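You operate a simulated robot arm through the tools that you are given. There is no shell and no other tool. Be economical: measure what you need, move in short steps, check, and stop when the job is done.

You are at the controls of a simulated two-armed robot. One attempt, no reset.

## Task
Square the telescoped roll on the jig and stick its tail down.
Fine: hold the jig steady for its lever and swing the lever clear again. Where these are worked on the way, their far stop is far enough and under half their travel is too little: lever of the squaring jig.

It is judged by the outcome, as a careful person would: the job done as asked, and still so three seconds after it is handed in. It fails if anything else is knocked over, pushed out of place, dropped, spilled or broken.

## Robot
Two 6-joint arms with two-finger parallel grippers on one trunk, on a base that drives. Base frame: it is fixed to the floor where the robot stands at the start and does not move with it; the origin is under the middle of the robot, x ahead of it, y to its left, z up; the surface under the hand at the start is at about z = 0.85. Readings come in m, rad, newtons and seconds.
The left shoulder is at the start at [0.06, 0.187, 1.197], the right one opposite. With the tool pointing down near the work surface each hand reaches from about 0.18 to 0.62 m from the robot's upright axis, wherever it stands, measured 20 degrees to its own side. Places, roughly: lever of the squaring jig [0.5, 0.3, 1]; stub of the squaring jig [0.5, 0.5, 0.9]. Payload 1.57 kg a hand.
Tool frame (each hand has its own): the origin (TCP) lies between the finger pads and is the grasp point; the fingertips stand 0.03 m ahead of it; z points along the fingers, y is the line along which they close. Largest opening 0.11 m; finger width 0.024, thickness 0.012; the body of the gripper, 0.048 by 0.112 m, starts 0.078 m behind the TCP.
Orientation is that of the tool frame in the base frame, as a unit quaternion [w, x, y, z]. With the fingers straight down and closing along the base's y, the tool's x points along the base's -x, its y along +y and its z along -z.

## Interface
- The arms move only by the tool move_arm. It takes "left_moves", "right_moves" or both (then of equal length, played together; a hand with none holds still); each is a list of rows, each a list of 7 numbers: the finger opening in cm, from 0 to 11, then the shift along the base's x, y, z in cm, then the turn, a rotation vector about the base's x, y, z in degrees. In form: [[hand, x, y, z, wx, wy, wz], ...]. A call has 1 to 12 rows; each row is the pose to reach, as a shift and turn from the pose commanded when the call began. Rows are played at 5 a second. More than 0.05 m and 0.15 rad between two rows, or a gripper value outside its range, and nothing of the call is played. A pose out of reach is approached as far as the arm can. The call stops where the force on the tool passes 50 N (or 10 N more than at its start, if that is more) or the arm is blocked; 0.2 s more then pass. The fingers move at their own pace (about 0.153 m/s each) and stop on an object; they squeeze with about 39 N. The grip force told is the motor's: it shows also when the fingers shut on nothing. Time passes only in rows, and 0.2 s behind the last, so rows that repeat a pose let the fingers close. The reply holds the time, the measured pose of the TCP, the force on the tool along the base axes, the opening and the grip force, in the units named above and with some noise, with the torque about the TCP (base axes, N m) and any sound that the robot's microphone picked up, and new pictures: "show" is both (left out), scene, wrist or none (wrist: the cameras of the hands that moved).
- Cameras (640 x 400 px; columns grow to the right, rows downward): "scene" is now at [0.0053, 0.0434, 1.7396]; the picture's right is [0.55, -0.83, 0.00], its down [-0.64, -0.42, -0.64] and it looks along [0.54, 0.36, -0.76] (base axes); focal length 263 px, centre (320, 200). "left" rides on the left gripper at [0.07, -0.016, -0.141] in its tool frame; the picture's right is [0.23, 0.97, 0.00], its down [-0.85, 0.20, -0.48] and it looks along [-0.47, 0.11, 0.88] (tool axes); focal length 222 px, centre (320, 200). "right" rides on the right gripper at [0.07, 0.016, -0.141] in its tool frame; the picture's right is [-0.23, 0.97, 0.00], its down [-0.86, -0.20, -0.48] and it looks along [-0.47, -0.11, 0.88] (tool axes); focal length 222 px, centre (320, 200). There is no depth. A picture from a camera that has moved, and an enlarged one, comes with that camera's place and axes in the base frame and with its lens.
- raise_lower(by): slides the trunk up (or, below 0, down) by that many m; the arms and the scene camera ride with it, the base frame stays. It gives what a move gives, with no picture.
- drive_base(legs): drives the robot by 1 to 6 legs, each [ahead, left, turn to the left] in m, m and rad, along the robot's own axes; the way and the turn of a leg run together, so that a leg with both is an arc; at most 1.5 m and 3.142 rad a leg. The arms and the cameras ride along, it lands a little off, and it stops where it bumps. It gives what a move gives, and a new picture of the scene camera.
- pan_tilt(pan, tilt): turns the head with the scene camera to pan (to the left, within 1.501 rad either way) and tilt (down, from -0.506 to 1.204), counted from straight ahead of the robot. It gives what a move gives, and a new picture of the scene camera.
- zoom(camera, box): a new picture of the part [left, top, right, bottom] of that camera's present view, enlarged. It takes no simulated time.
- job_done(): hands the job in; it is judged then, once.

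Work in short steps. Places have to be worked out from the pictures, the camera data and where the tool is seen: move nearer, look again, correct. Check each grasp and each placing, and mend what went wrong. You have 120 turns and 260 pictures in all, those below and enlarged ones among them. Open the grippers and draw the arms clear of the work before you hand the job in, unless the task says otherwise; then end with one line.

The tools are called after "Request:" by a JSON object that holds its "api" and its "payload". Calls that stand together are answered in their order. move_arm: Moves the arms, as the interface text tells. Its arguments: {"type":"object","properties":{"left_moves":{"type":"array"},"right_moves":{"type":"array"},"show":{"type":"string","enum":["both","scene","wrist","none"]}},"required":[]} The other tools are called the same way: raise_lower (by) slides the trunk up or down; drive_base (legs) drives the base; pan_tilt (pan, tilt) turns the head that bears the scene camera; zoom (camera, box) takes an enlarged picture of a part of a camera's view; job_done () hands the job in.

At the start:

```text
time_s: 0.0
left_tool_pos: [0.3199, 0.4257, 1.2015]
left_tcp_rot: [0.0, 0.0, 1.0, 0.0]
left_contact_force: [0.5, -0.5, -0.4]
left_torque: [0.02, -0.03, -0.01]
left_opening: 0.11
left_grip_force: 0.1
right_tool_pos: [0.4066, 0.0122, 1.2863]
right_tcp_rot: [0.0, 0.0, 1.0, 0.001]
right_contact_force: [0.2, 0.2, 0.3]
right_torque: [0.0, 0.03, -0.03]
right_opening: 0.11
right_grip_force: 0.1
trunk travel left (down, up): [-0.825, 0.165]
robot x, y, heading: [-0.0004, 0.001, 0.001]
head pan, tilt: [0.586, 0.869]
```

scene: 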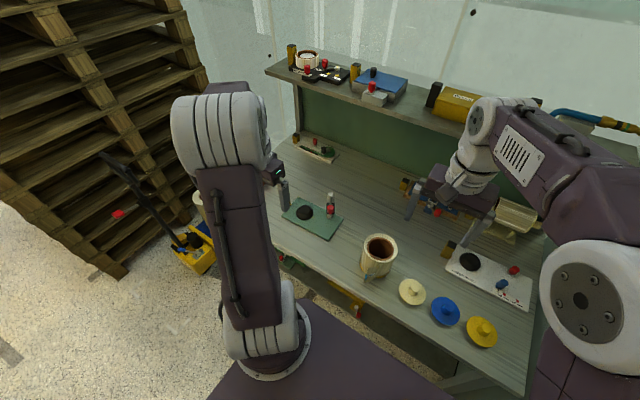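
right: 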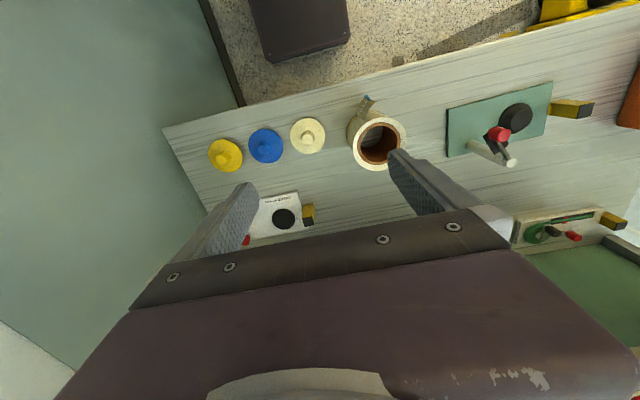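
left: 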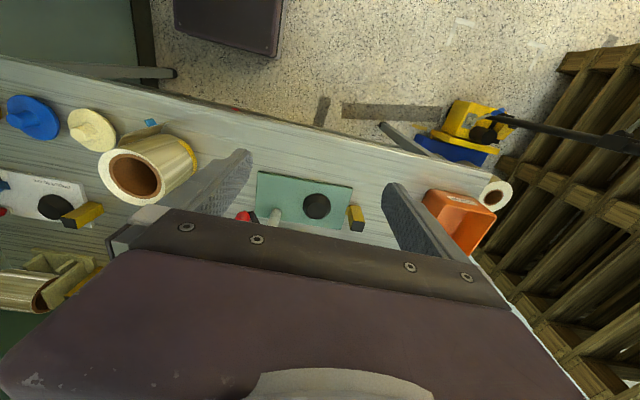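

The scene shows a green jig with a black stub and lever, and a roll with a brown core beside it. I'll zoom in to identify details before moving.

Request:
{"api": "zoom", "payload": {"camera": "scene", "box": [260, 170, 420, 290]}}

Request:
{"api": "zoom", "payload": {"camera": "right", "box": [320, 60, 640, 260]}}

Request:
{"api": "zoom", "payload": {"camera": "left", "box": [0, 80, 400, 330]}}

```text
3.33 times, centred on (340, 230) of scene
camera zoom: at [0.0053, 0.0434, 1.7396], right [0.55, -0.83, 0.0], down [-0.64, -0.42, -0.64], along [0.54, 0.36, -0.76], focal length 876 px, centre (253, 100)
```

zoom: 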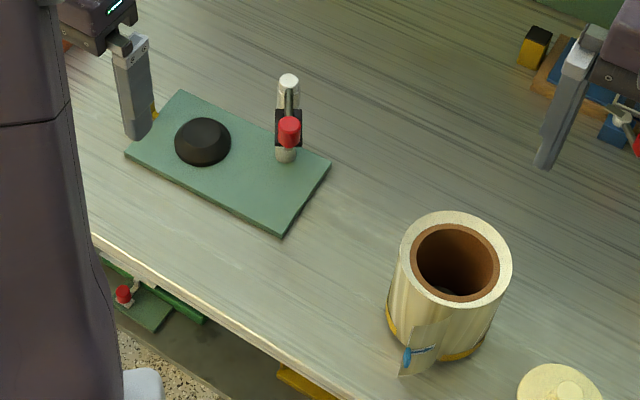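

```text
2.00 times, centred on (480, 160) of right
camera zoom: at [0.3364, 0.0268, 1.4274], right [0.23, 0.97, 0.0], down [0.86, -0.2, 0.48], along [0.47, -0.11, -0.88], focal length 444 px, centre (0, 280)
```

zoom: 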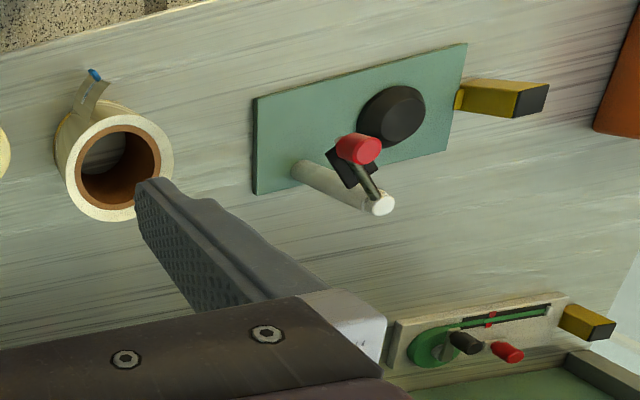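

```text
1.60 times, centred on (200, 205) of left
camera zoom: at [0.2508, 0.4091, 1.3444], right [-0.23, 0.97, 0.0], down [0.85, 0.2, 0.48], along [0.47, 0.11, -0.88], focal length 355 px, centre (512, 192)
```

zoom: 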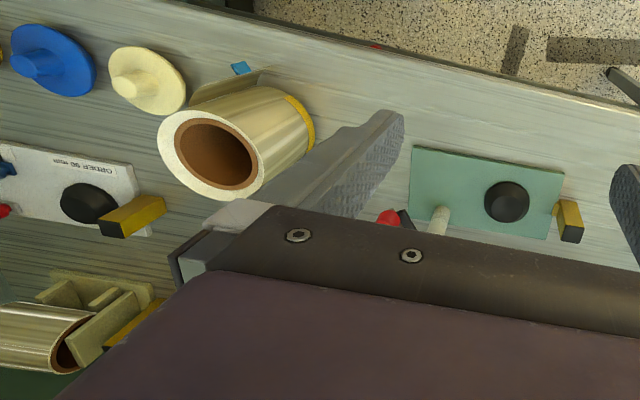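

From triangulating the views, I put the stub near (0.53, 0.465), the lever post near (0.566, 0.366), the red knob near (0.50, 0.33, 1.01), and the roll near (0.49, 0.12) with its top at z≈0.96. I'll shift both hands for closer, clearer views.

Request:
{"api": "move_arm", "payload": {"left_moves": [[11, -4, 1, 0, 0, 0, 0], [11, -8, 2, 0, 0, 0, 0], [11, -12, 3, 0, 0, 0, 0], [11, -14, 4, 0, 0, 0, 0]], "right_moves": [[11, -4, 2, 0, 0, 0, 0], [11, -8, 4, 0, 0, 0, 0], [11, -12, 6, 0, 0, 0, 0], [11, -14, 7, 0, 0, 0, 0]]}}

```text
time_s: 1.0
left_tool_pos: [0.1805, 0.4653, 1.2016]
left_tcp_rot: [0.002, 0.0, 1.0, 0.001]
left_contact_force: [0.0, 0.1, -0.1]
left_torque: [-0.02, -0.01, 0.05]
left_opening: 0.1102
left_grip_force: 0.1
right_tool_pos: [0.263, 0.0813, 1.2861]
right_tcp_rot: [0.0, 0.0, 1.0, -0.001]
right_contact_force: [0.6, -0.4, 0.7]
right_torque: [-0.02, -0.02, -0.03]
right_opening: 0.11
right_grip_force: 0.0
trunk travel left (down, up): [-0.825, 0.165]
robot x, y, heading: [0.0002, 0.0029, 0.004]
head pan, tilt: [0.586, 0.869]
camera scene: at [0.0036, 0.0443, 1.7395], right [0.55, -0.83, 0.0], down [-0.64, -0.42, -0.65], along [0.54, 0.36, -0.76], focal length 263 px, centre (320, 200)
camera right: at [0.1934, 0.0976, 1.4266], right [0.23, 0.97, 0.0], down [0.85, -0.2, 0.48], along [0.47, -0.11, -0.88], focal length 222 px, centre (320, 200)
camera left: at [0.1102, 0.4493, 1.3442], right [-0.23, 0.97, 0.0], down [0.85, 0.2, 0.48], along [0.47, 0.11, -0.88], focal length 222 px, centre (320, 200)
```

scene: 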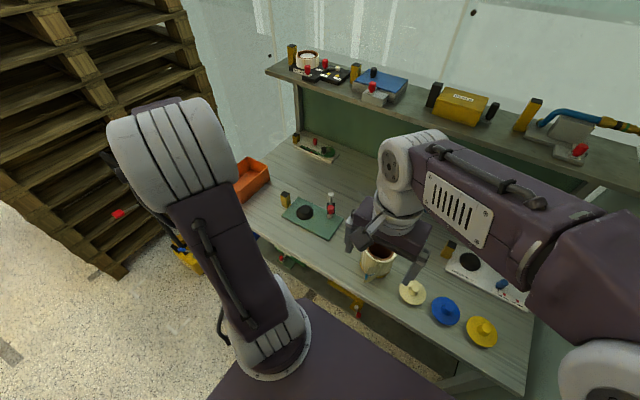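
right: 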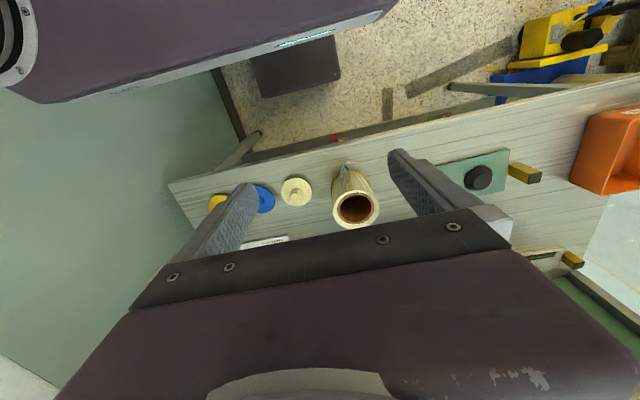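
left: 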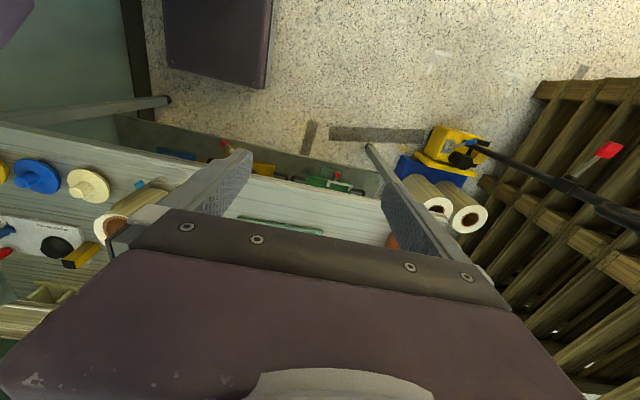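

The jig is now unobstructed in the scene view, so I'll zoom in on the jig and the roll.

Request:
{"api": "zoom", "payload": {"camera": "scene", "box": [272, 180, 352, 230]}}

Request:
{"api": "zoom", "payload": {"camera": "scene", "box": [340, 230, 420, 290]}}

Request:
{"api": "zoom", "payload": {"camera": "right", "box": [280, 120, 440, 240]}}

```text
8.00 times, centred on (312, 205) of scene
camera zoom: at [0.0036, 0.0443, 1.7395], right [0.55, -0.83, 0.0], down [-0.64, -0.42, -0.65], along [0.54, 0.36, -0.76], focal length 2102 px, centre (384, 160)
```

zoom: 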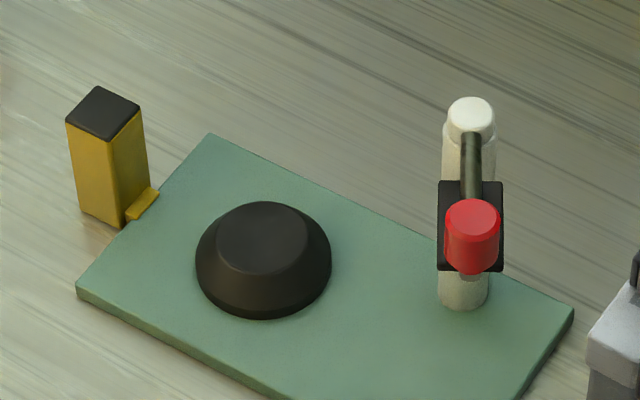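

```text
6.67 times, centred on (380, 260) of scene
camera zoom: at [0.0036, 0.0443, 1.7395], right [0.55, -0.83, 0.0], down [-0.64, -0.42, -0.65], along [0.54, 0.36, -0.76], focal length 1752 px, centre (-80, -200)
```

zoom: 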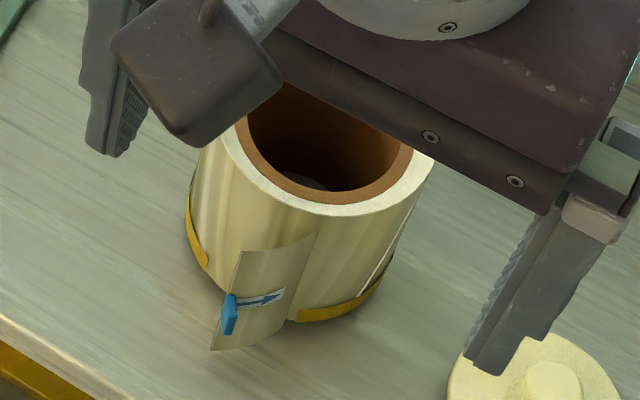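

```text
3.33 times, centred on (360, 180) of right
camera zoom: at [0.1934, 0.0976, 1.4266], right [0.23, 0.97, 0.0], down [0.85, -0.2, 0.48], along [0.47, -0.11, -0.88], focal length 740 px, centre (187, 267)
```

zoom: 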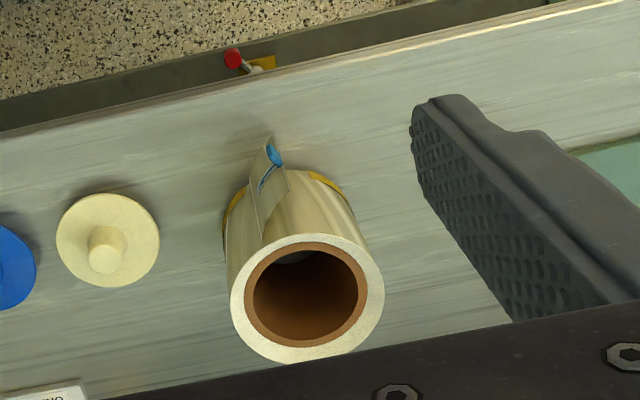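

The lever arm hangs a black pad beneath the red knob, and the yellow/black block on the +y end is the jig's hold. I plan to grip the roll's +y wall with the left hand (it's too wide for an outside grasp), so I'll drive 0.2 m left to bring both roll and stub within its reach.

Request:
{"api": "drive_base", "payload": {"legs": [[0, 0.2, 0]]}}

Request:
{"api": "pan_tilt", "payload": {"pan": 0.1, "tilt": 0.95}}

```text
time_s: 2.6
left_tool_pos: [0.1827, 0.6597, 1.2037]
left_tcp_rot: [0.0, 0.003, 1.0, 0.001]
left_contact_force: [-0.3, -0.4, 0.5]
left_torque: [0.03, -0.01, -0.02]
left_opening: 0.11
left_grip_force: 0.1
right_tool_pos: [0.2651, 0.2765, 1.2875]
right_tcp_rot: [0.001, 0.002, 1.0, 0.002]
right_contact_force: [-0.1, -1.1, -0.4]
right_torque: [0.04, -0.02, 0.0]
right_opening: 0.11
right_grip_force: 0.1
trunk travel left (down, up): [-0.825, 0.165]
robot x, y, heading: [0.0011, 0.1981, -0.004]
head pan, tilt: [0.586, 0.869]
camera scene: at [0.0059, 0.2379, 1.7397], right [0.55, -0.84, 0.0], down [-0.64, -0.42, -0.65], along [0.54, 0.36, -0.76], focal length 263 px, centre (320, 200)
```

scene: 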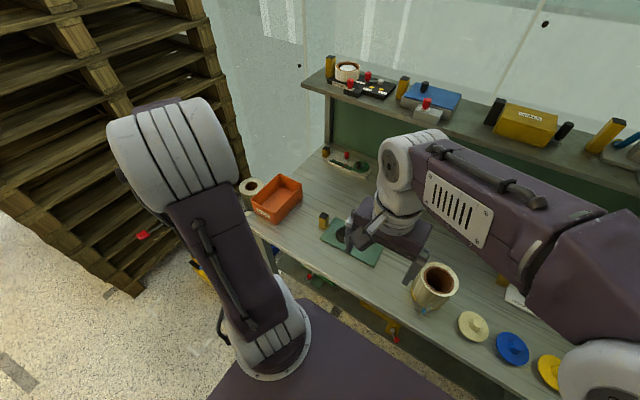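

```text
time_s: 3.5
left_tool_pos: [0.1841, 0.6635, 1.2008]
left_tcp_rot: [0.0, 0.002, 1.0, 0.0]
left_contact_force: [0.2, -0.2, 0.2]
left_torque: [0.02, 0.0, -0.02]
left_opening: 0.1101
left_grip_force: 0.1
right_tool_pos: [0.2651, 0.2799, 1.2859]
right_tcp_rot: [0.0, 0.002, 1.0, 0.0]
right_contact_force: [-0.2, 0.1, -1.3]
right_torque: [-0.01, -0.01, 0.0]
right_opening: 0.1102
right_grip_force: 0.0
trunk travel left (down, up): [-0.825, 0.165]
robot x, y, heading: [0.001, 0.2005, -0.004]
head pan, tilt: [0.099, 0.949]
camera scene: at [0.0137, 0.2087, 1.7336], right [0.1, -1.0, 0.0], down [-0.81, -0.08, -0.58], along [0.58, 0.06, -0.81], focal length 263 px, centre (320, 200)
```

scene: 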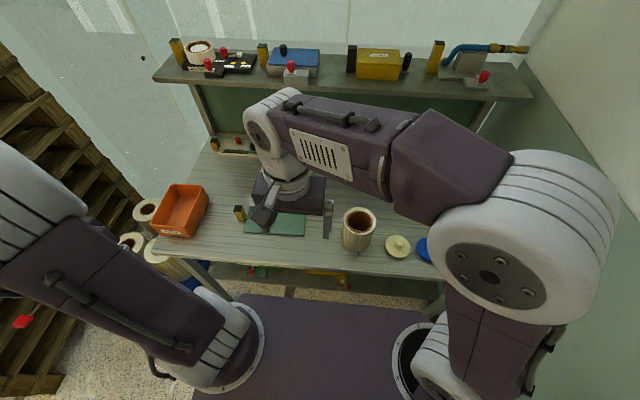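

The right arm blocks the view, so I'll withdraw it to the right and bring the left hand in toward the roll from above.

Request:
{"api": "move_arm", "payload": {"right_moves": [[11, -1, -5, 1, 0, 0, 0], [11, -2, -10, 2, 0, 0, 0], [11, -3, -15, 2, 0, 0, 0], [11, -4, -20, 2, 0, 0, 0], [11, -4, -24, 2, 0, 0, 0], [11, -4, -24, 2, 0, 0, 0], [11, -4, -24, 2, 0, 0, 0], [11, -4, -24, 2, 0, 0, 0]], "left_moves": [[11, 0, -4, 0, 0, 0, 0], [11, 0, -8, 0, 0, 0, 0], [11, 0, -12, 0, 0, 0, 0], [11, 1, -16, 0, 0, 0, 0], [11, 2, -20, 0, 0, 0, 0], [11, 4, -24, 0, 0, 0, 0], [11, 6, -28, 0, 0, 0, 0], [11, 8, -32, 0, 0, 0, 0]]}}

```text
refused: row 1 steps farther than a row can; nothing moved
```

That step was slightly too long; I'll shorten it.

Request:
{"api": "move_arm", "payload": {"right_moves": [[11, -1, -4, 1, 0, 0, 0], [11, -2, -8, 2, 0, 0, 0], [11, -3, -12, 2, 0, 0, 0], [11, -4, -16, 2, 0, 0, 0], [11, -4, -20, 2, 0, 0, 0], [11, -4, -24, 2, 0, 0, 0], [11, -4, -24, 2, 0, 0, 0], [11, -4, -24, 2, 0, 0, 0]], "left_moves": [[11, 0, -4, 0, 0, 0, 0], [11, 0, -8, 0, 0, 0, 0], [11, 0, -12, 0, 0, 0, 0], [11, 1, -16, 0, 0, 0, 0], [11, 2, -20, 0, 0, 0, 0], [11, 4, -24, 0, 0, 0, 0], [11, 6, -28, 0, 0, 0, 0], [11, 8, -32, 0, 0, 0, 0]]}}

```text
time_s: 5.3
left_tool_pos: [0.2656, 0.3409, 1.2026]
left_tcp_rot: [-0.001, 0.003, 1.0, 0.0]
left_contact_force: [-0.7, 0.1, 0.5]
left_torque: [0.0, 0.02, -0.01]
left_opening: 0.11
left_grip_force: 0.1
right_tool_pos: [0.2532, 0.0432, 1.3009]
right_tcp_rot: [-0.002, 0.002, 1.0, 0.0]
right_contact_force: [-0.6, 0.2, 0.3]
right_torque: [-0.01, 0.01, -0.04]
right_opening: 0.11
right_grip_force: 0.0
right hand out of reach, approached as far as the arm can: row 5, 6, 7, 8
trunk travel left (down, up): [-0.825, 0.165]
robot x, y, heading: [-0.0009, 0.1983, -0.003]
head pan, tilt: [0.099, 0.949]
camera scene: at [0.0154, 0.2058, 1.7336], right [0.09, -1.0, 0.0], down [-0.81, -0.08, -0.58], along [0.58, 0.06, -0.81], focal length 263 px, centre (320, 200)
camera right: at [0.1846, 0.0586, 1.442], right [0.23, 0.97, 0.0], down [0.86, -0.2, 0.48], along [0.46, -0.11, -0.88], focal length 222 px, centre (320, 200)
camera left: at [0.1961, 0.3256, 1.3454], right [-0.22, 0.97, 0.0], down [0.86, 0.19, 0.48], along [0.47, 0.11, -0.88], focal length 222 px, centre (320, 200)
```

scene: 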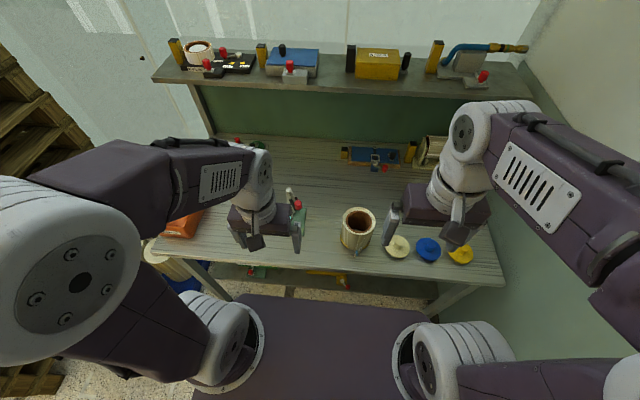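
right: 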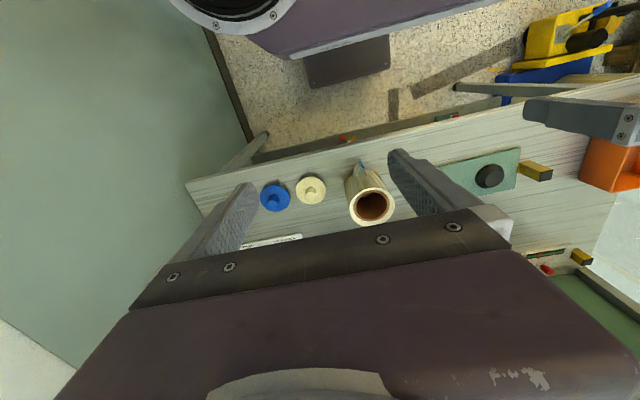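
left: 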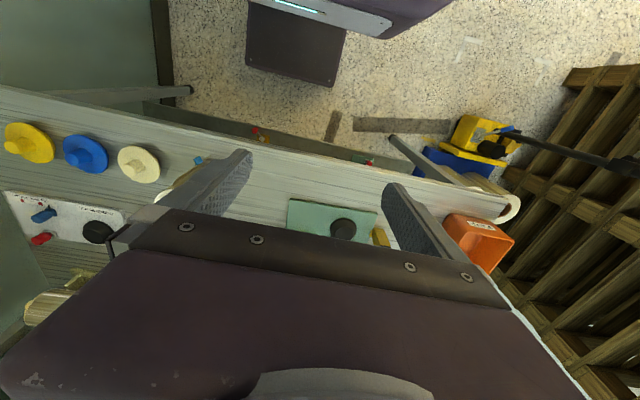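

The roll is now visible in both the scene and right-hand views; I'll zoom on it to triangulate.

Request:
{"api": "zoom", "payload": {"camera": "scene", "box": [328, 198, 392, 262]}}

Request:
{"api": "zoom", "payload": {"camera": "right", "box": [325, 140, 425, 240]}}

```text
6.25 times, centred on (360, 230) of scene
camera zoom: at [0.0154, 0.2058, 1.7336], right [0.09, -1.0, 0.0], down [-0.81, -0.08, -0.58], along [0.58, 0.06, -0.81], focal length 1643 px, centre (70, 12)
```

zoom: 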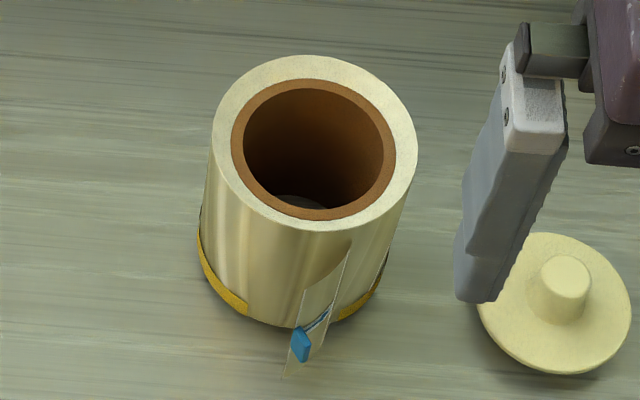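

```text
4.00 times, centred on (375, 190) of right
camera zoom: at [0.1846, 0.0586, 1.442], right [0.23, 0.97, 0.0], down [0.86, -0.2, 0.48], along [0.46, -0.11, -0.88], focal length 888 px, centre (100, 240)
```

zoom: 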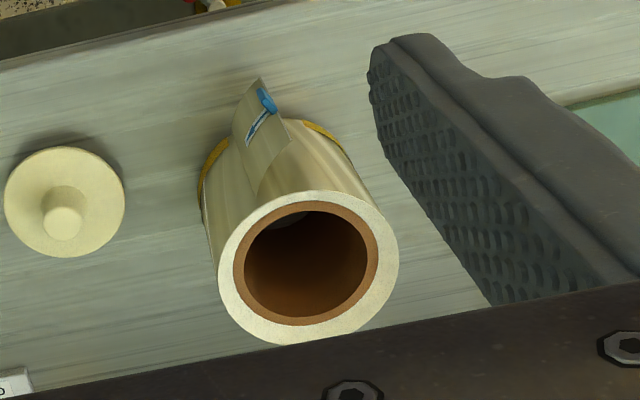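

I place the roll axis at about (0.48, 0.12), top z≈0.975, OD 0.11, with a wall about 15 mm thick. I'll bring the left hand above the +y wall at (0.481, 0.168) and check the alignment.

Request:
{"api": "move_arm", "payload": {"left_moves": [[9, 4, -2, 0, 0, 0, 0], [8, 8, -4, 0, 0, 0, 0], [6, 12, -6, 0, 0, 0, 0], [6, 16, -8, -1, 0, 0, 0], [6, 19, -11, -3, 0, 0, 0], [6, 21, -14, -6, 0, 0, 0], [6, 21.5, -17.2, -9, 0, 0, 0], [6, 21.5, -17.2, -9, 0, 0, 0]]}}

```text
time_s: 7.1
left_tool_pos: [0.4771, 0.1722, 1.1111]
left_tcp_rot: [0.0, 0.003, 1.0, 0.0]
left_contact_force: [0.6, -0.5, -0.2]
left_torque: [-0.02, 0.04, -0.02]
left_opening: 0.06
left_grip_force: 0.0
right_tool_pos: [0.2518, 0.0444, 1.3016]
right_tcp_rot: [-0.001, 0.002, 1.0, 0.0]
right_contact_force: [-0.1, -0.1, -0.1]
right_torque: [-0.01, 0.02, 0.01]
right_opening: 0.11
right_grip_force: 0.0
trunk travel left (down, up): [-0.825, 0.165]
robot x, y, heading: [-0.0005, 0.2014, -0.003]
head pan, tilt: [0.099, 0.949]
camera scene: at [0.0136, 0.2074, 1.7336], right [0.09, -1.0, 0.0], down [-0.81, -0.08, -0.58], along [0.58, 0.06, -0.81], focal length 263 px, centre (320, 200)
camera left: at [0.4071, 0.1566, 1.2548], right [-0.22, 0.97, 0.0], down [0.86, 0.2, 0.48], along [0.47, 0.11, -0.88], focal length 222 px, centre (320, 200)
```

scene: 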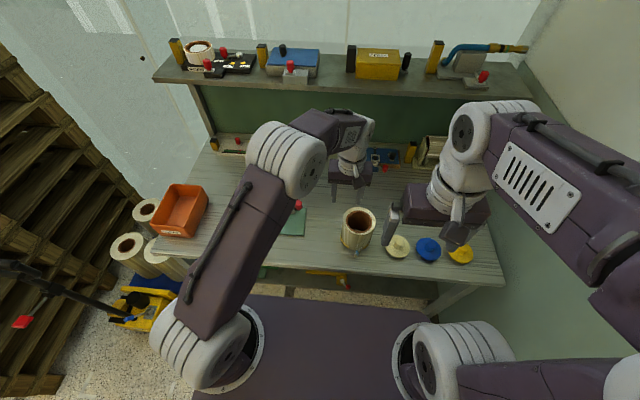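
left: 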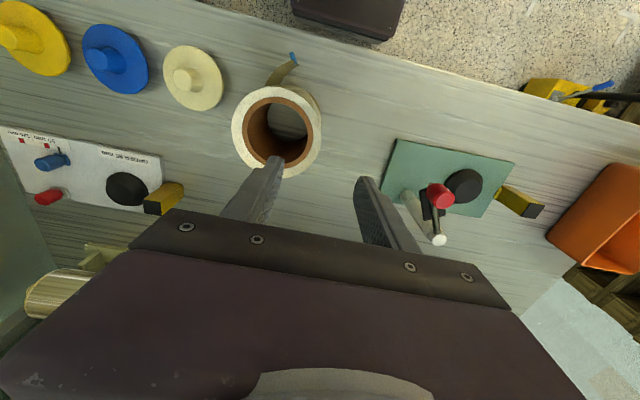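

The wrist view confirms the roll axis at about (0.476, 0.118). I'll shift 5 mm in −y and descend until the tips are just above the rim.

Request:
{"api": "move_arm", "payload": {"left_moves": [[6, 0, -0.5, -3, 0, 0, 0], [6, 0, -0.5, -6, 0, 0, 0], [6, 0, -0.5, -8.5, 0, 0, 0], [6, 0, -0.5, -8.5, 0, 0, 0]]}}

Request:
{"api": "zoom", "payload": {"camera": "scene", "box": [320, 180, 400, 260]}}

```text
time_s: 8.1
left_tool_pos: [0.4775, 0.166, 1.0266]
left_tcp_rot: [0.0, 0.003, 1.0, 0.0]
left_contact_force: [0.6, -0.4, 0.1]
left_torque: [-0.05, -0.04, -0.01]
left_opening: 0.06
left_grip_force: 0.0
right_tool_pos: [0.2523, 0.0434, 1.3031]
right_tcp_rot: [-0.001, 0.003, 1.0, 0.0]
right_contact_force: [0.5, -0.5, 0.1]
right_torque: [0.04, -0.02, -0.01]
right_opening: 0.1102
right_grip_force: 0.1
trunk travel left (down, up): [-0.825, 0.165]
robot x, y, heading: [-0.0018, 0.199, -0.007]
head pan, tilt: [0.099, 0.949]
camera scene: at [0.0139, 0.2067, 1.7336], right [0.09, -1.0, 0.0], down [-0.81, -0.08, -0.58], along [0.58, 0.06, -0.81], focal length 263 px, centre (320, 200)
camera left: at [0.4077, 0.1507, 1.1693], right [-0.22, 0.97, 0.0], down [0.86, 0.2, 0.48], along [0.47, 0.11, -0.88], focal length 222 px, centre (320, 200)
```

scene: 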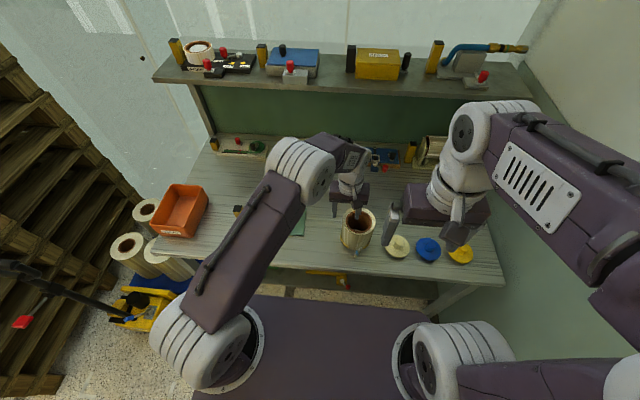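
left: 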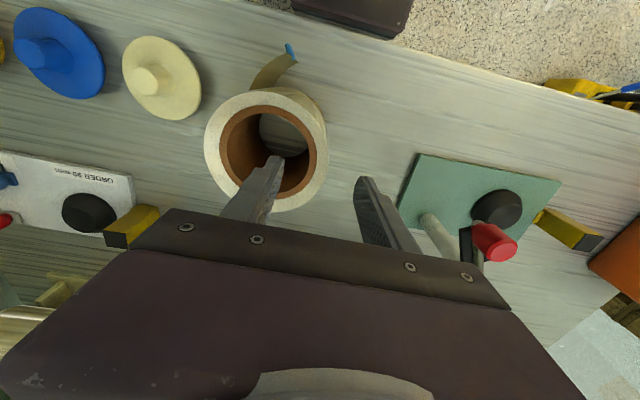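

```text
5.00 times, centred on (360, 220) of scene
camera zoom: at [0.0139, 0.2067, 1.7336], right [0.09, -1.0, 0.0], down [-0.81, -0.08, -0.58], along [0.58, 0.06, -0.81], focal length 1314 px, centre (120, 100)
```

zoom: 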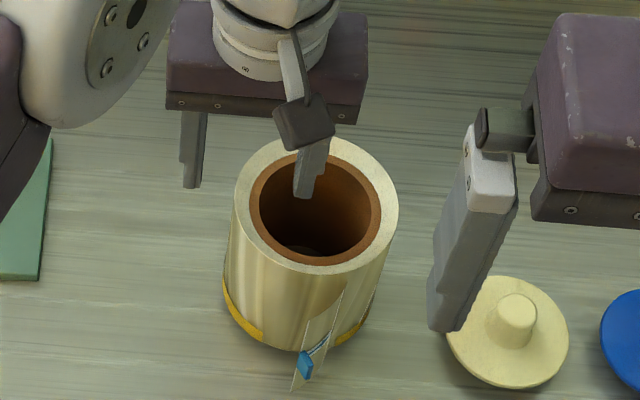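

The inner finger sits over the hollow core and the outer one is outside the wall. Descending to TCP z≈0.957 and closing.

Request:
{"api": "move_arm", "payload": {"left_moves": [[6, -0.2, -0.1, -2, 0, 0, 0], [6, -0.2, -0.1, -4, 0, 0, 0], [6, -0.2, -0.1, -6, 0, 0, 0], [6, -0.2, -0.1, -7, 0, 0, 0], [6, -0.2, -0.1, -7, 0, 0, 0]]}}

Request:
{"api": "zoom", "payload": {"camera": "scene", "box": [320, 180, 400, 260]}}

```text
time_s: 9.3
left_tool_pos: [0.4762, 0.1639, 0.9567]
left_tcp_rot: [0.001, 0.002, 1.0, 0.0]
left_contact_force: [0.8, 0.1, 0.0]
left_torque: [-0.02, 0.05, 0.0]
left_opening: 0.0599
left_grip_force: 0.0
right_tool_pos: [0.2521, 0.0427, 1.3019]
right_tcp_rot: [-0.001, 0.002, 1.0, 0.0]
right_contact_force: [0.3, 0.3, 0.6]
right_torque: [0.03, 0.02, 0.02]
right_opening: 0.11
right_grip_force: 0.1
trunk travel left (down, up): [-0.825, 0.165]
robot x, y, heading: [-0.0014, 0.2, -0.006]
head pan, tilt: [0.099, 0.949]
camera scene: at [0.0137, 0.207, 1.7336], right [0.09, -1.0, 0.0], down [-0.81, -0.08, -0.58], along [0.58, 0.06, -0.81], focal length 263 px, centre (320, 200)
camera left: at [0.4066, 0.1486, 1.0983], right [-0.22, 0.97, 0.0], down [0.86, 0.2, 0.48], along [0.47, 0.11, -0.88], focal length 222 px, centre (320, 200)
```

scene: 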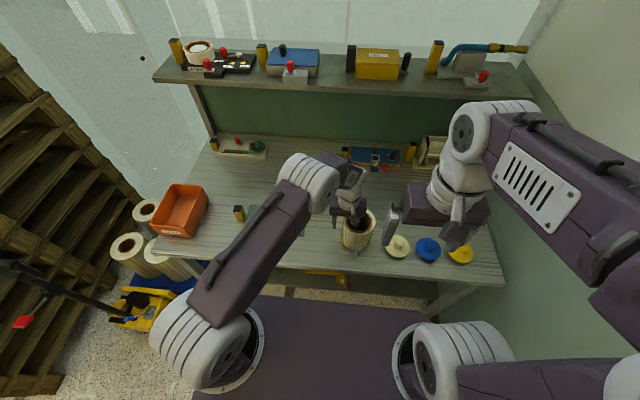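
left: 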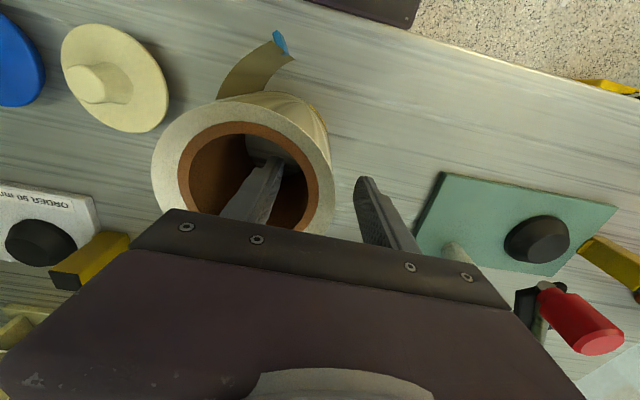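

```text
5.00 times, centred on (360, 220) of scene
camera zoom: at [0.0137, 0.207, 1.7336], right [0.09, -1.0, 0.0], down [-0.81, -0.08, -0.58], along [0.58, 0.06, -0.81], focal length 1314 px, centre (120, 100)
```

zoom: 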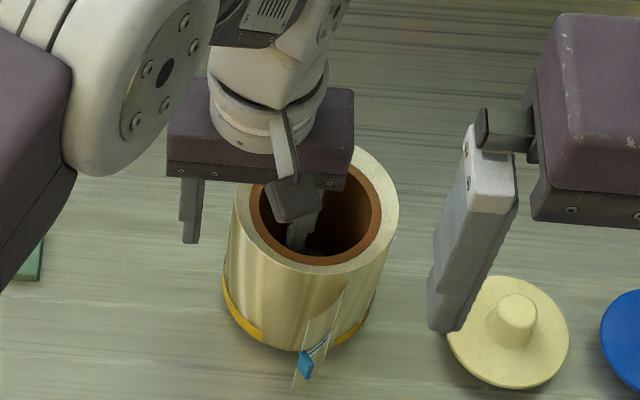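

Both fingers are in place with no contact, so I'll close on the wall and check the grip.

Request:
{"api": "move_arm", "payload": {"left_moves": [[4, 0, 0, 0, 0, 0, 0], [2, 0, 0, 0, 0, 0, 0], [0, 0, 0, 0, 0, 0, 0], [0, 0, 0, 0, 0, 0, 0]], "show": "wrist"}}

```text
time_s: 10.3
left_tool_pos: [0.4771, 0.1646, 0.9558]
left_tcp_rot: [0.0, 0.002, 1.0, 0.0]
left_contact_force: [0.4, -0.5, 0.1]
left_torque: [-0.09, -0.08, 0.13]
left_opening: 0.0161
left_grip_force: 31.4
right_tool_pos: [0.2525, 0.0441, 1.3016]
right_tcp_rot: [-0.001, 0.003, 1.0, 0.0]
right_contact_force: [0.7, 0.0, -0.2]
right_torque: [-0.02, 0.01, 0.02]
right_opening: 0.1103
right_grip_force: 0.0
trunk travel left (down, up): [-0.825, 0.165]
robot x, y, heading: [0.0, 0.2015, -0.008]
head pan, tilt: [0.099, 0.949]
camera left: at [0.4067, 0.1487, 1.0984], right [-0.22, 0.97, 0.0], down [0.86, 0.2, 0.48], along [0.47, 0.11, -0.88], focal length 222 px, centre (320, 200)
```

left: 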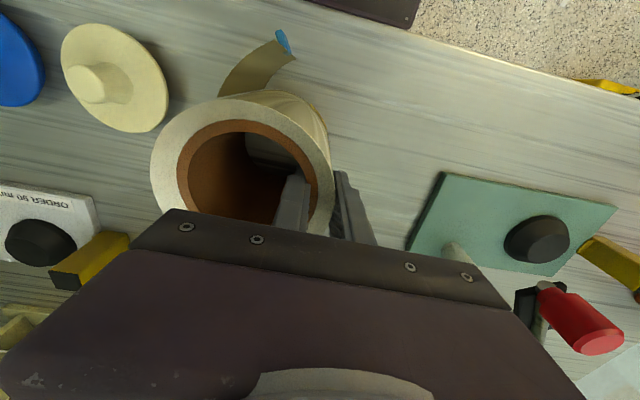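

Gripped at 16 mm opening with 31 N. I'll lift it straight up a little and check.

Request:
{"api": "move_arm", "payload": {"left_moves": [[0, 0, 0, 1, 0, 0, 0], [0, 0, 0, 2.5, 0, 0, 0], [0, 0, 0, 4, 0, 0, 0], [0, 0, 0, 4, 0, 0, 0]]}}

Request:
{"api": "zoom", "payload": {"camera": "scene", "box": [310, 170, 410, 270]}}

```text
time_s: 11.3
left_tool_pos: [0.4768, 0.1636, 0.9958]
left_tcp_rot: [0.0, 0.003, 1.0, -0.001]
left_contact_force: [0.9, -0.1, -3.7]
left_torque: [0.26, 0.03, -0.04]
left_opening: 0.016
left_grip_force: 31.8
right_tool_pos: [0.2537, 0.0435, 1.3016]
right_tcp_rot: [0.0, 0.003, 1.0, 0.0]
right_contact_force: [0.5, -0.5, 0.1]
right_torque: [-0.04, -0.02, -0.01]
right_opening: 0.1103
right_grip_force: 0.0
trunk travel left (down, up): [-0.825, 0.165]
robot x, y, heading: [0.0004, 0.1998, -0.009]
head pan, tilt: [0.099, 0.949]
camera scene: at [0.0149, 0.2069, 1.7336], right [0.09, -1.0, 0.0], down [-0.81, -0.08, -0.58], along [0.58, 0.06, -0.81], focal length 263 px, centre (320, 200)
camera left: at [0.4076, 0.1485, 1.1388], right [-0.22, 0.97, 0.0], down [0.86, 0.19, 0.48], along [0.47, 0.11, -0.88], focal length 222 px, centre (320, 200)
```

scene: 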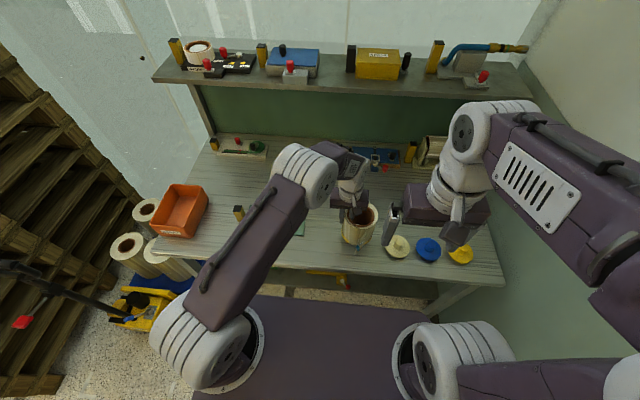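
left: 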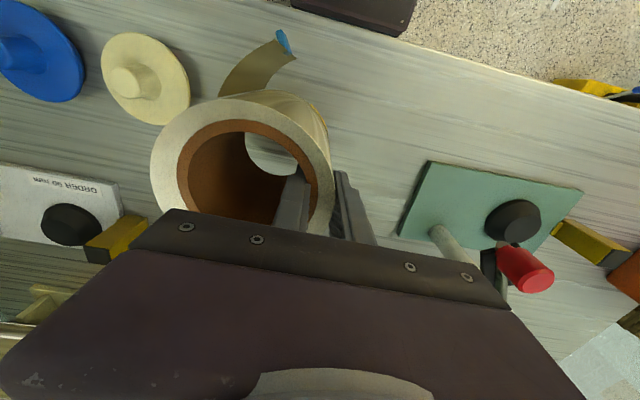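

```text
4.00 times, centred on (360, 220) of scene
camera zoom: at [0.0149, 0.2069, 1.7336], right [0.09, -1.0, 0.0], down [-0.81, -0.08, -0.58], along [0.58, 0.06, -0.81], focal length 1051 px, centre (160, 120)
```

zoom: 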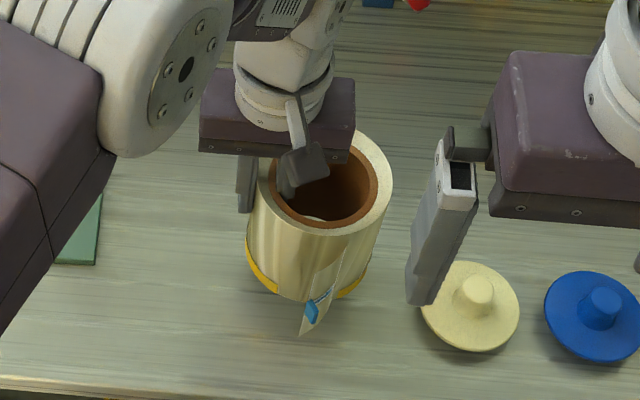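

The roll hangs upright, weighing about 0.37 kg. I'll lift it above lever height before crossing toward the stub.

Request:
{"api": "move_arm", "payload": {"left_moves": [[0, 0, 0, 4, 0, 0, 0], [0, 0, 0, 8, 0, 0, 0], [0, 0, 0, 12, 0, 0, 0], [0, 0, 0, 16, 0, 0, 0], [0, 0, 0, 20, 0, 0, 0], [0, 0, 4, 20, 0, 0, 0], [0, 0, 8, 20, 0, 0, 0], [0, 0, 12, 20, 0, 0, 0], [0, 0, 16, 20, 0, 0, 0], [0, 0, 20, 20, 0, 0, 0], [0, 0, 20, 20, 0, 0, 0]]}}

```text
time_s: 13.7
left_tool_pos: [0.4787, 0.3651, 1.1973]
left_tcp_rot: [0.0, 0.003, 1.0, 0.001]
left_contact_force: [0.7, -0.2, -4.4]
left_torque: [0.23, 0.02, -0.02]
left_opening: 0.016
left_grip_force: 31.0
right_tool_pos: [0.253, 0.0424, 1.3013]
right_tcp_rot: [-0.001, 0.002, 1.0, 0.0]
right_contact_force: [-0.1, 1.3, 0.2]
right_torque: [0.05, -0.03, -0.02]
right_opening: 0.1102
right_grip_force: 0.0
trunk travel left (down, up): [-0.825, 0.165]
robot x, y, heading: [0.0006, 0.2009, -0.009]
head pan, tilt: [0.099, 0.949]
camera scene: at [0.0146, 0.2063, 1.7336], right [0.09, -1.0, 0.0], down [-0.81, -0.08, -0.58], along [0.58, 0.06, -0.81], focal length 263 px, centre (320, 200)
camera left: at [0.4078, 0.3488, 1.3385], right [-0.22, 0.97, 0.0], down [0.86, 0.19, 0.48], along [0.47, 0.11, -0.88], focal length 222 px, centre (320, 200)
```

scene: 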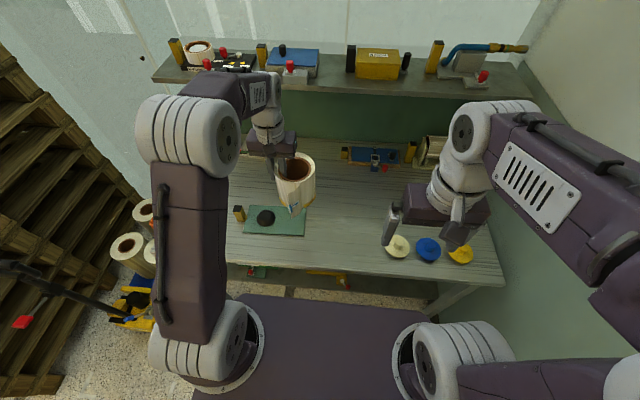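
left: 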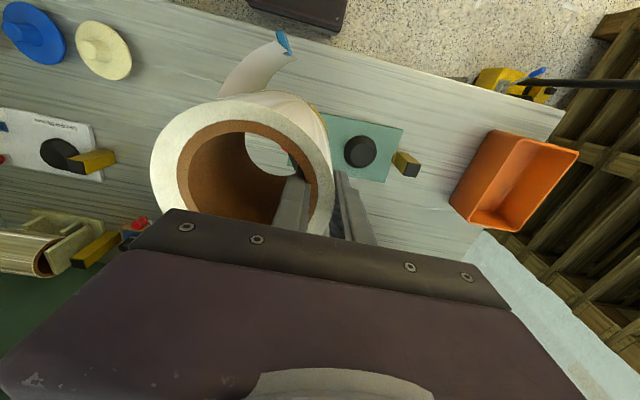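

The stub and jig are well seen now; I'll zoom on the scene camera to fix the stub's location and check the roll for tilt.

Request:
{"api": "zoom", "payload": {"camera": "scene", "box": [220, 140, 330, 250]}}

Request:
{"api": "zoom", "payload": {"camera": "left", "box": [120, 60, 440, 260]}}

```text
3.64 times, centred on (275, 195) of scene
camera zoom: at [0.0146, 0.2063, 1.7336], right [0.09, -1.0, 0.0], down [-0.81, -0.08, -0.58], along [0.58, 0.06, -0.81], focal length 956 px, centre (484, 218)
```

zoom: 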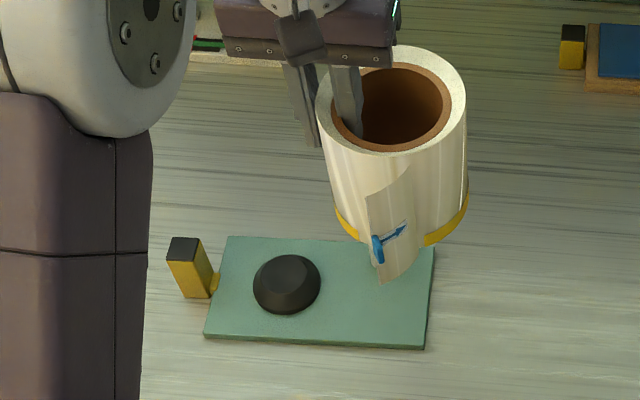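

```text
2.00 times, centred on (280, 160) of left
camera zoom: at [0.4078, 0.3488, 1.3385], right [-0.22, 0.97, 0.0], down [0.86, 0.19, 0.48], along [0.47, 0.11, -0.88], focal length 444 px, centre (400, 280)
```

zoom: 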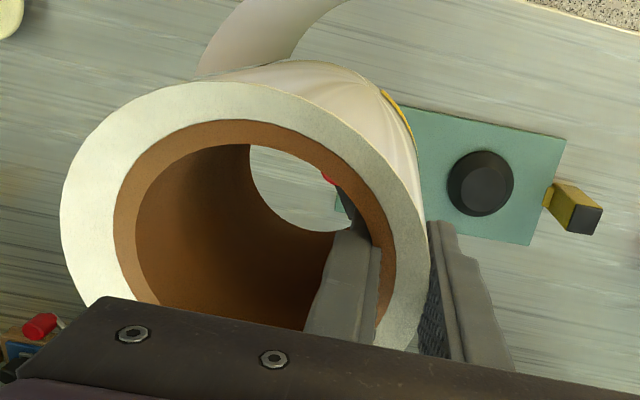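

Relative to the roll, the stub lies about (+0.045, +0.144). I'll move over it first, then check before lowering.

Request:
{"api": "move_arm", "payload": {"left_moves": [[0, 1.5, 4.5, 0, 0, 0, 0], [0, 3, 9, 0, 0, 0, 0], [0, 4.5, 13, 0, 0, 0, 0], [0, 4.5, 14.4, -3, 0, 0, 0], [0, 4.5, 14.4, -7, 0, 0, 0], [0, 4.5, 14.4, -11, 0, 0, 0], [0, 4.5, 14.4, -15, 0, 0, 0], [0, 4.5, 14.4, -15, 0, 0, 0]]}}

Request:
{"api": "zoom", "payload": {"camera": "scene", "box": [200, 140, 330, 260]}}

```text
time_s: 15.5
left_tool_pos: [0.523, 0.5095, 1.047]
left_tcp_rot: [0.001, 0.003, 1.0, 0.0]
left_contact_force: [0.1, 0.2, -5.1]
left_torque: [0.26, -0.04, -0.01]
left_opening: 0.016
left_grip_force: 32.0
right_tool_pos: [0.2524, 0.044, 1.3011]
right_tcp_rot: [-0.001, 0.003, 1.0, 0.0]
right_contact_force: [-0.1, 0.8, -0.2]
right_torque: [0.0, 0.0, -0.02]
right_opening: 0.1099
right_grip_force: 0.1
trunk travel left (down, up): [-0.825, 0.165]
robot x, y, heading: [-0.0013, 0.1979, -0.007]
head pan, tilt: [0.099, 0.949]
camera scene: at [0.0144, 0.2074, 1.7336], right [0.09, -1.0, 0.0], down [-0.81, -0.08, -0.58], along [0.58, 0.06, -0.81], focal length 263 px, centre (320, 200)
camera left: at [0.4534, 0.4941, 1.1895], right [-0.22, 0.97, 0.0], down [0.86, 0.2, 0.48], along [0.47, 0.11, -0.88], focal length 222 px, centre (320, 200)
```

scene: 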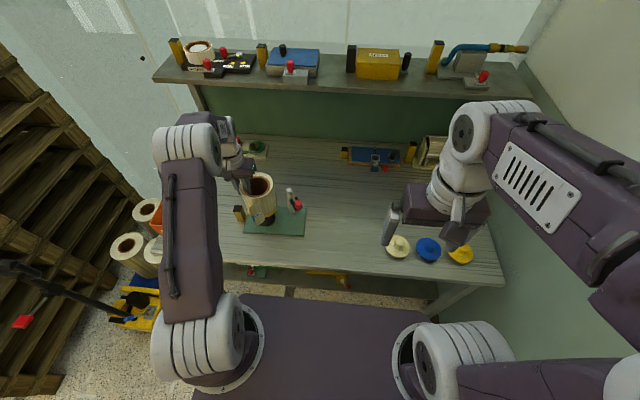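
left: 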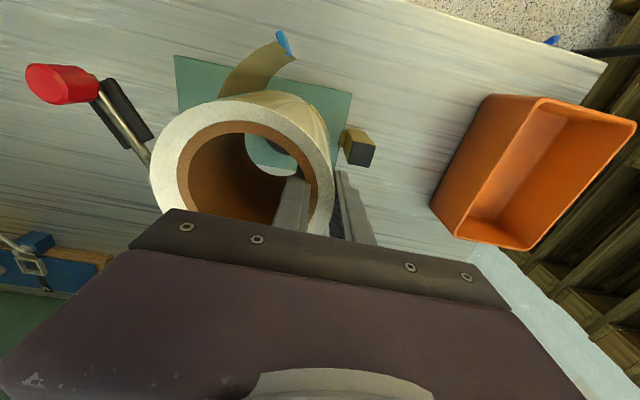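

```text
3.33 times, centred on (265, 200) of scene
camera zoom: at [0.0144, 0.2074, 1.7336], right [0.09, -1.0, 0.0], down [-0.81, -0.08, -0.58], along [0.58, 0.06, -0.81], focal length 876 px, centre (503, 200)
```

zoom: 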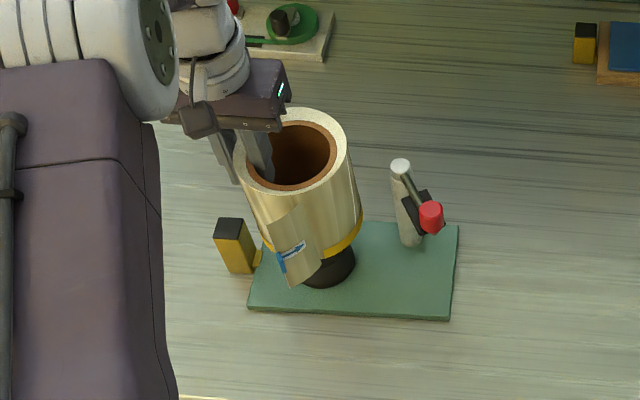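

In scene-camera terms, roll axis and stub agree within a few mm. I'll lower to just above the stub top and look again.

Request:
{"api": "move_arm", "payload": {"left_moves": [[0, 0, 0, -2, 0, 0, 0], [0, 0, 0, -4, 0, 0, 0], [0, 0, 0, -4, 0, 0, 0]]}}

Request:
{"api": "zoom", "payload": {"camera": "scene", "box": [200, 140, 330, 260]}}

Request:
{"api": "zoom", "payload": {"camera": "left", "box": [140, 80, 380, 230]}}

```text
time_s: 16.3
left_tool_pos: [0.5216, 0.5079, 1.0072]
left_tcp_rot: [0.0, 0.002, 1.0, 0.0]
left_contact_force: [-0.3, 0.1, -5.2]
left_torque: [0.27, 0.0, 0.0]
left_opening: 0.0161
left_grip_force: 31.9
right_tool_pos: [0.2525, 0.0441, 1.3015]
right_tcp_rot: [-0.001, 0.002, 1.0, 0.0]
right_contact_force: [-0.9, -0.4, 0.2]
right_torque: [0.0, -0.02, -0.01]
right_opening: 0.1099
right_grip_force: 0.0
trunk travel left (down, up): [-0.825, 0.165]
robot x, y, heading: [-0.0018, 0.2, -0.006]
head pan, tilt: [0.099, 0.949]
camera scene: at [0.0142, 0.2072, 1.7336], right [0.09, -1.0, 0.0], down [-0.81, -0.08, -0.58], along [0.58, 0.06, -0.81], focal length 263 px, centre (320, 200)
camera left: at [0.4522, 0.4929, 1.1502], right [-0.22, 0.97, 0.0], down [0.86, 0.2, 0.48], along [0.47, 0.11, -0.88], focal length 222 px, centre (320, 200)
```

scene: 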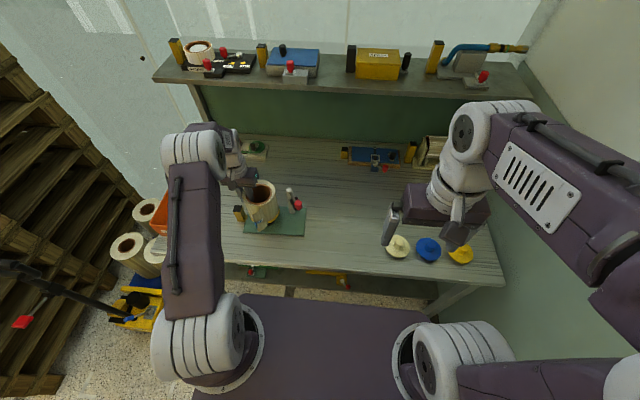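
left: 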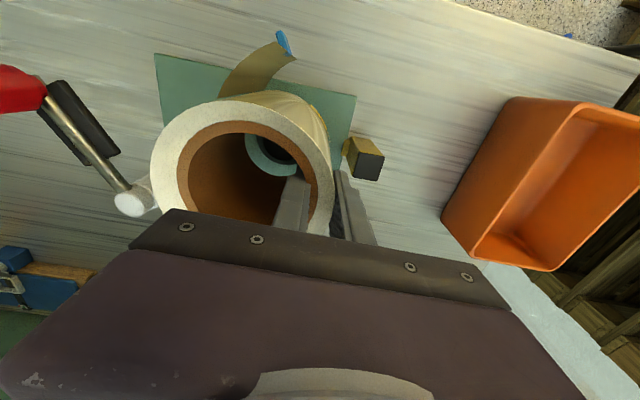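

```text
3.33 times, centred on (265, 200) of scene
camera zoom: at [0.0142, 0.2072, 1.7336], right [0.09, -1.0, 0.0], down [-0.81, -0.08, -0.58], along [0.58, 0.06, -0.81], focal length 876 px, centre (503, 200)
```

zoom: 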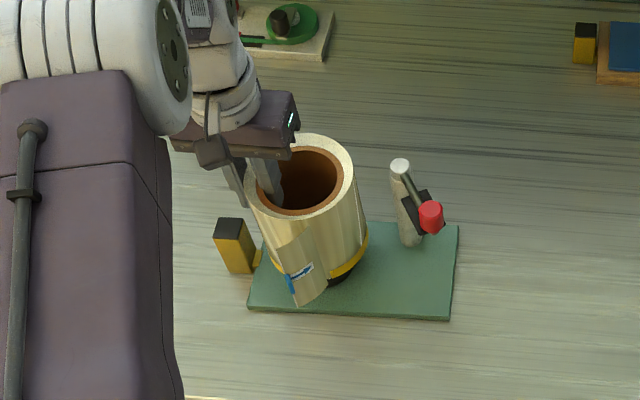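

```text
2.67 times, centred on (260, 155) of left
camera zoom: at [0.4522, 0.4929, 1.1502], right [-0.22, 0.97, 0.0], down [0.86, 0.2, 0.48], along [0.47, 0.11, -0.88], focal length 592 px, centre (480, 320)
```

zoom: 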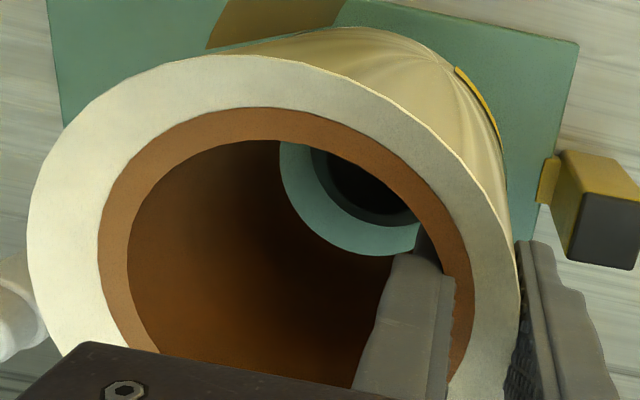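

Through the bore, the stub's dark cone is concentric with the core within a few mm. I'll lower it onto the stub and watch the force.

Request:
{"api": "move_arm", "payload": {"left_moves": [[0, 0, 0, -1, 0, 0, 0], [0, 0, 0, -2, 0, 0, 0], [0, 0, 0, -3, 0, 0, 0], [0, 0, 0, -3.5, 0, 0, 0], [0, 0, 0, -3.5, 0, 0, 0]]}}

Request:
{"api": "zoom", "payload": {"camera": "scene", "box": [200, 140, 330, 260]}}

```text
time_s: 17.5
left_tool_pos: [0.5215, 0.5104, 0.9731]
left_tcp_rot: [0.0, 0.003, 1.0, 0.0]
left_contact_force: [0.8, 0.1, -4.8]
left_torque: [0.24, 0.04, 0.02]
left_opening: 0.0161
left_grip_force: 31.6
right_tool_pos: [0.2524, 0.0449, 1.3022]
right_tcp_rot: [-0.001, 0.002, 1.0, 0.0]
right_contact_force: [0.5, 0.1, -0.6]
right_torque: [-0.01, -0.01, -0.01]
right_opening: 0.1101
right_grip_force: 0.0
trunk travel left (down, up): [-0.825, 0.165]
robot x, y, heading: [-0.0032, 0.1947, -0.005]
head pan, tilt: [0.099, 0.949]
camera scene: at [0.0146, 0.2075, 1.7336], right [0.09, -1.0, 0.0], down [-0.81, -0.08, -0.58], along [0.58, 0.05, -0.81], focal length 263 px, centre (320, 200)
camera left: at [0.4523, 0.4939, 1.1145], right [-0.22, 0.97, 0.0], down [0.86, 0.2, 0.48], along [0.47, 0.11, -0.88], focal length 222 px, centre (320, 200)
```

scene: 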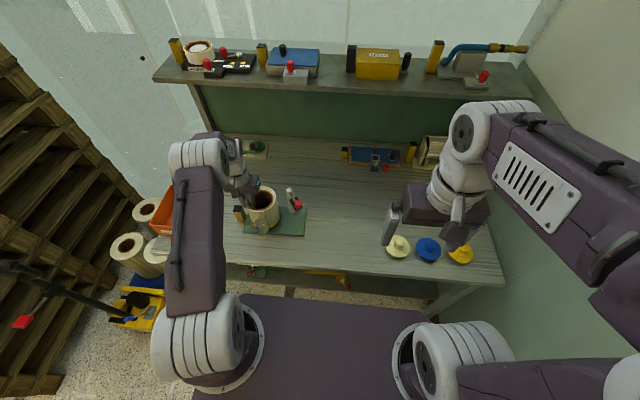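
left: 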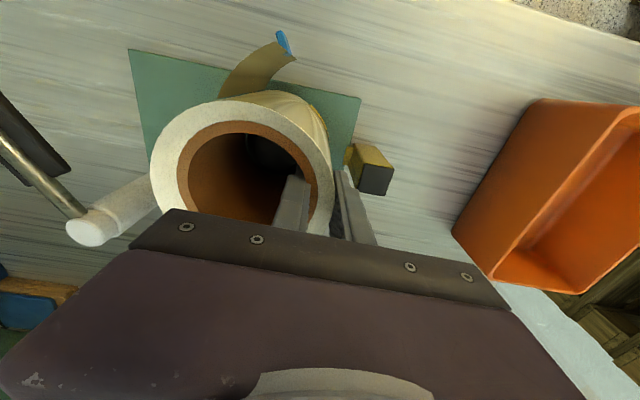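

```text
3.33 times, centred on (265, 200) of scene
camera zoom: at [0.0146, 0.2075, 1.7336], right [0.09, -1.0, 0.0], down [-0.81, -0.08, -0.58], along [0.58, 0.05, -0.81], focal length 876 px, centre (503, 200)
```

zoom: 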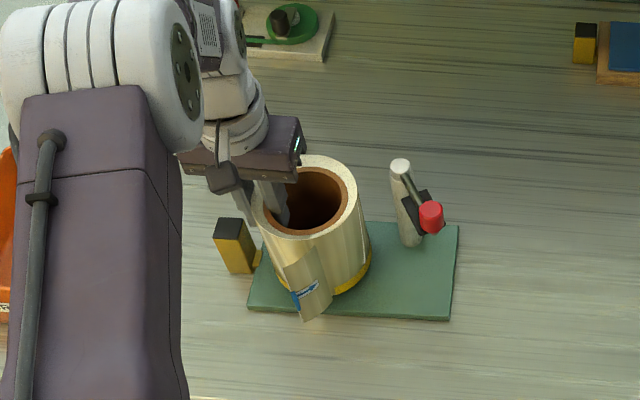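

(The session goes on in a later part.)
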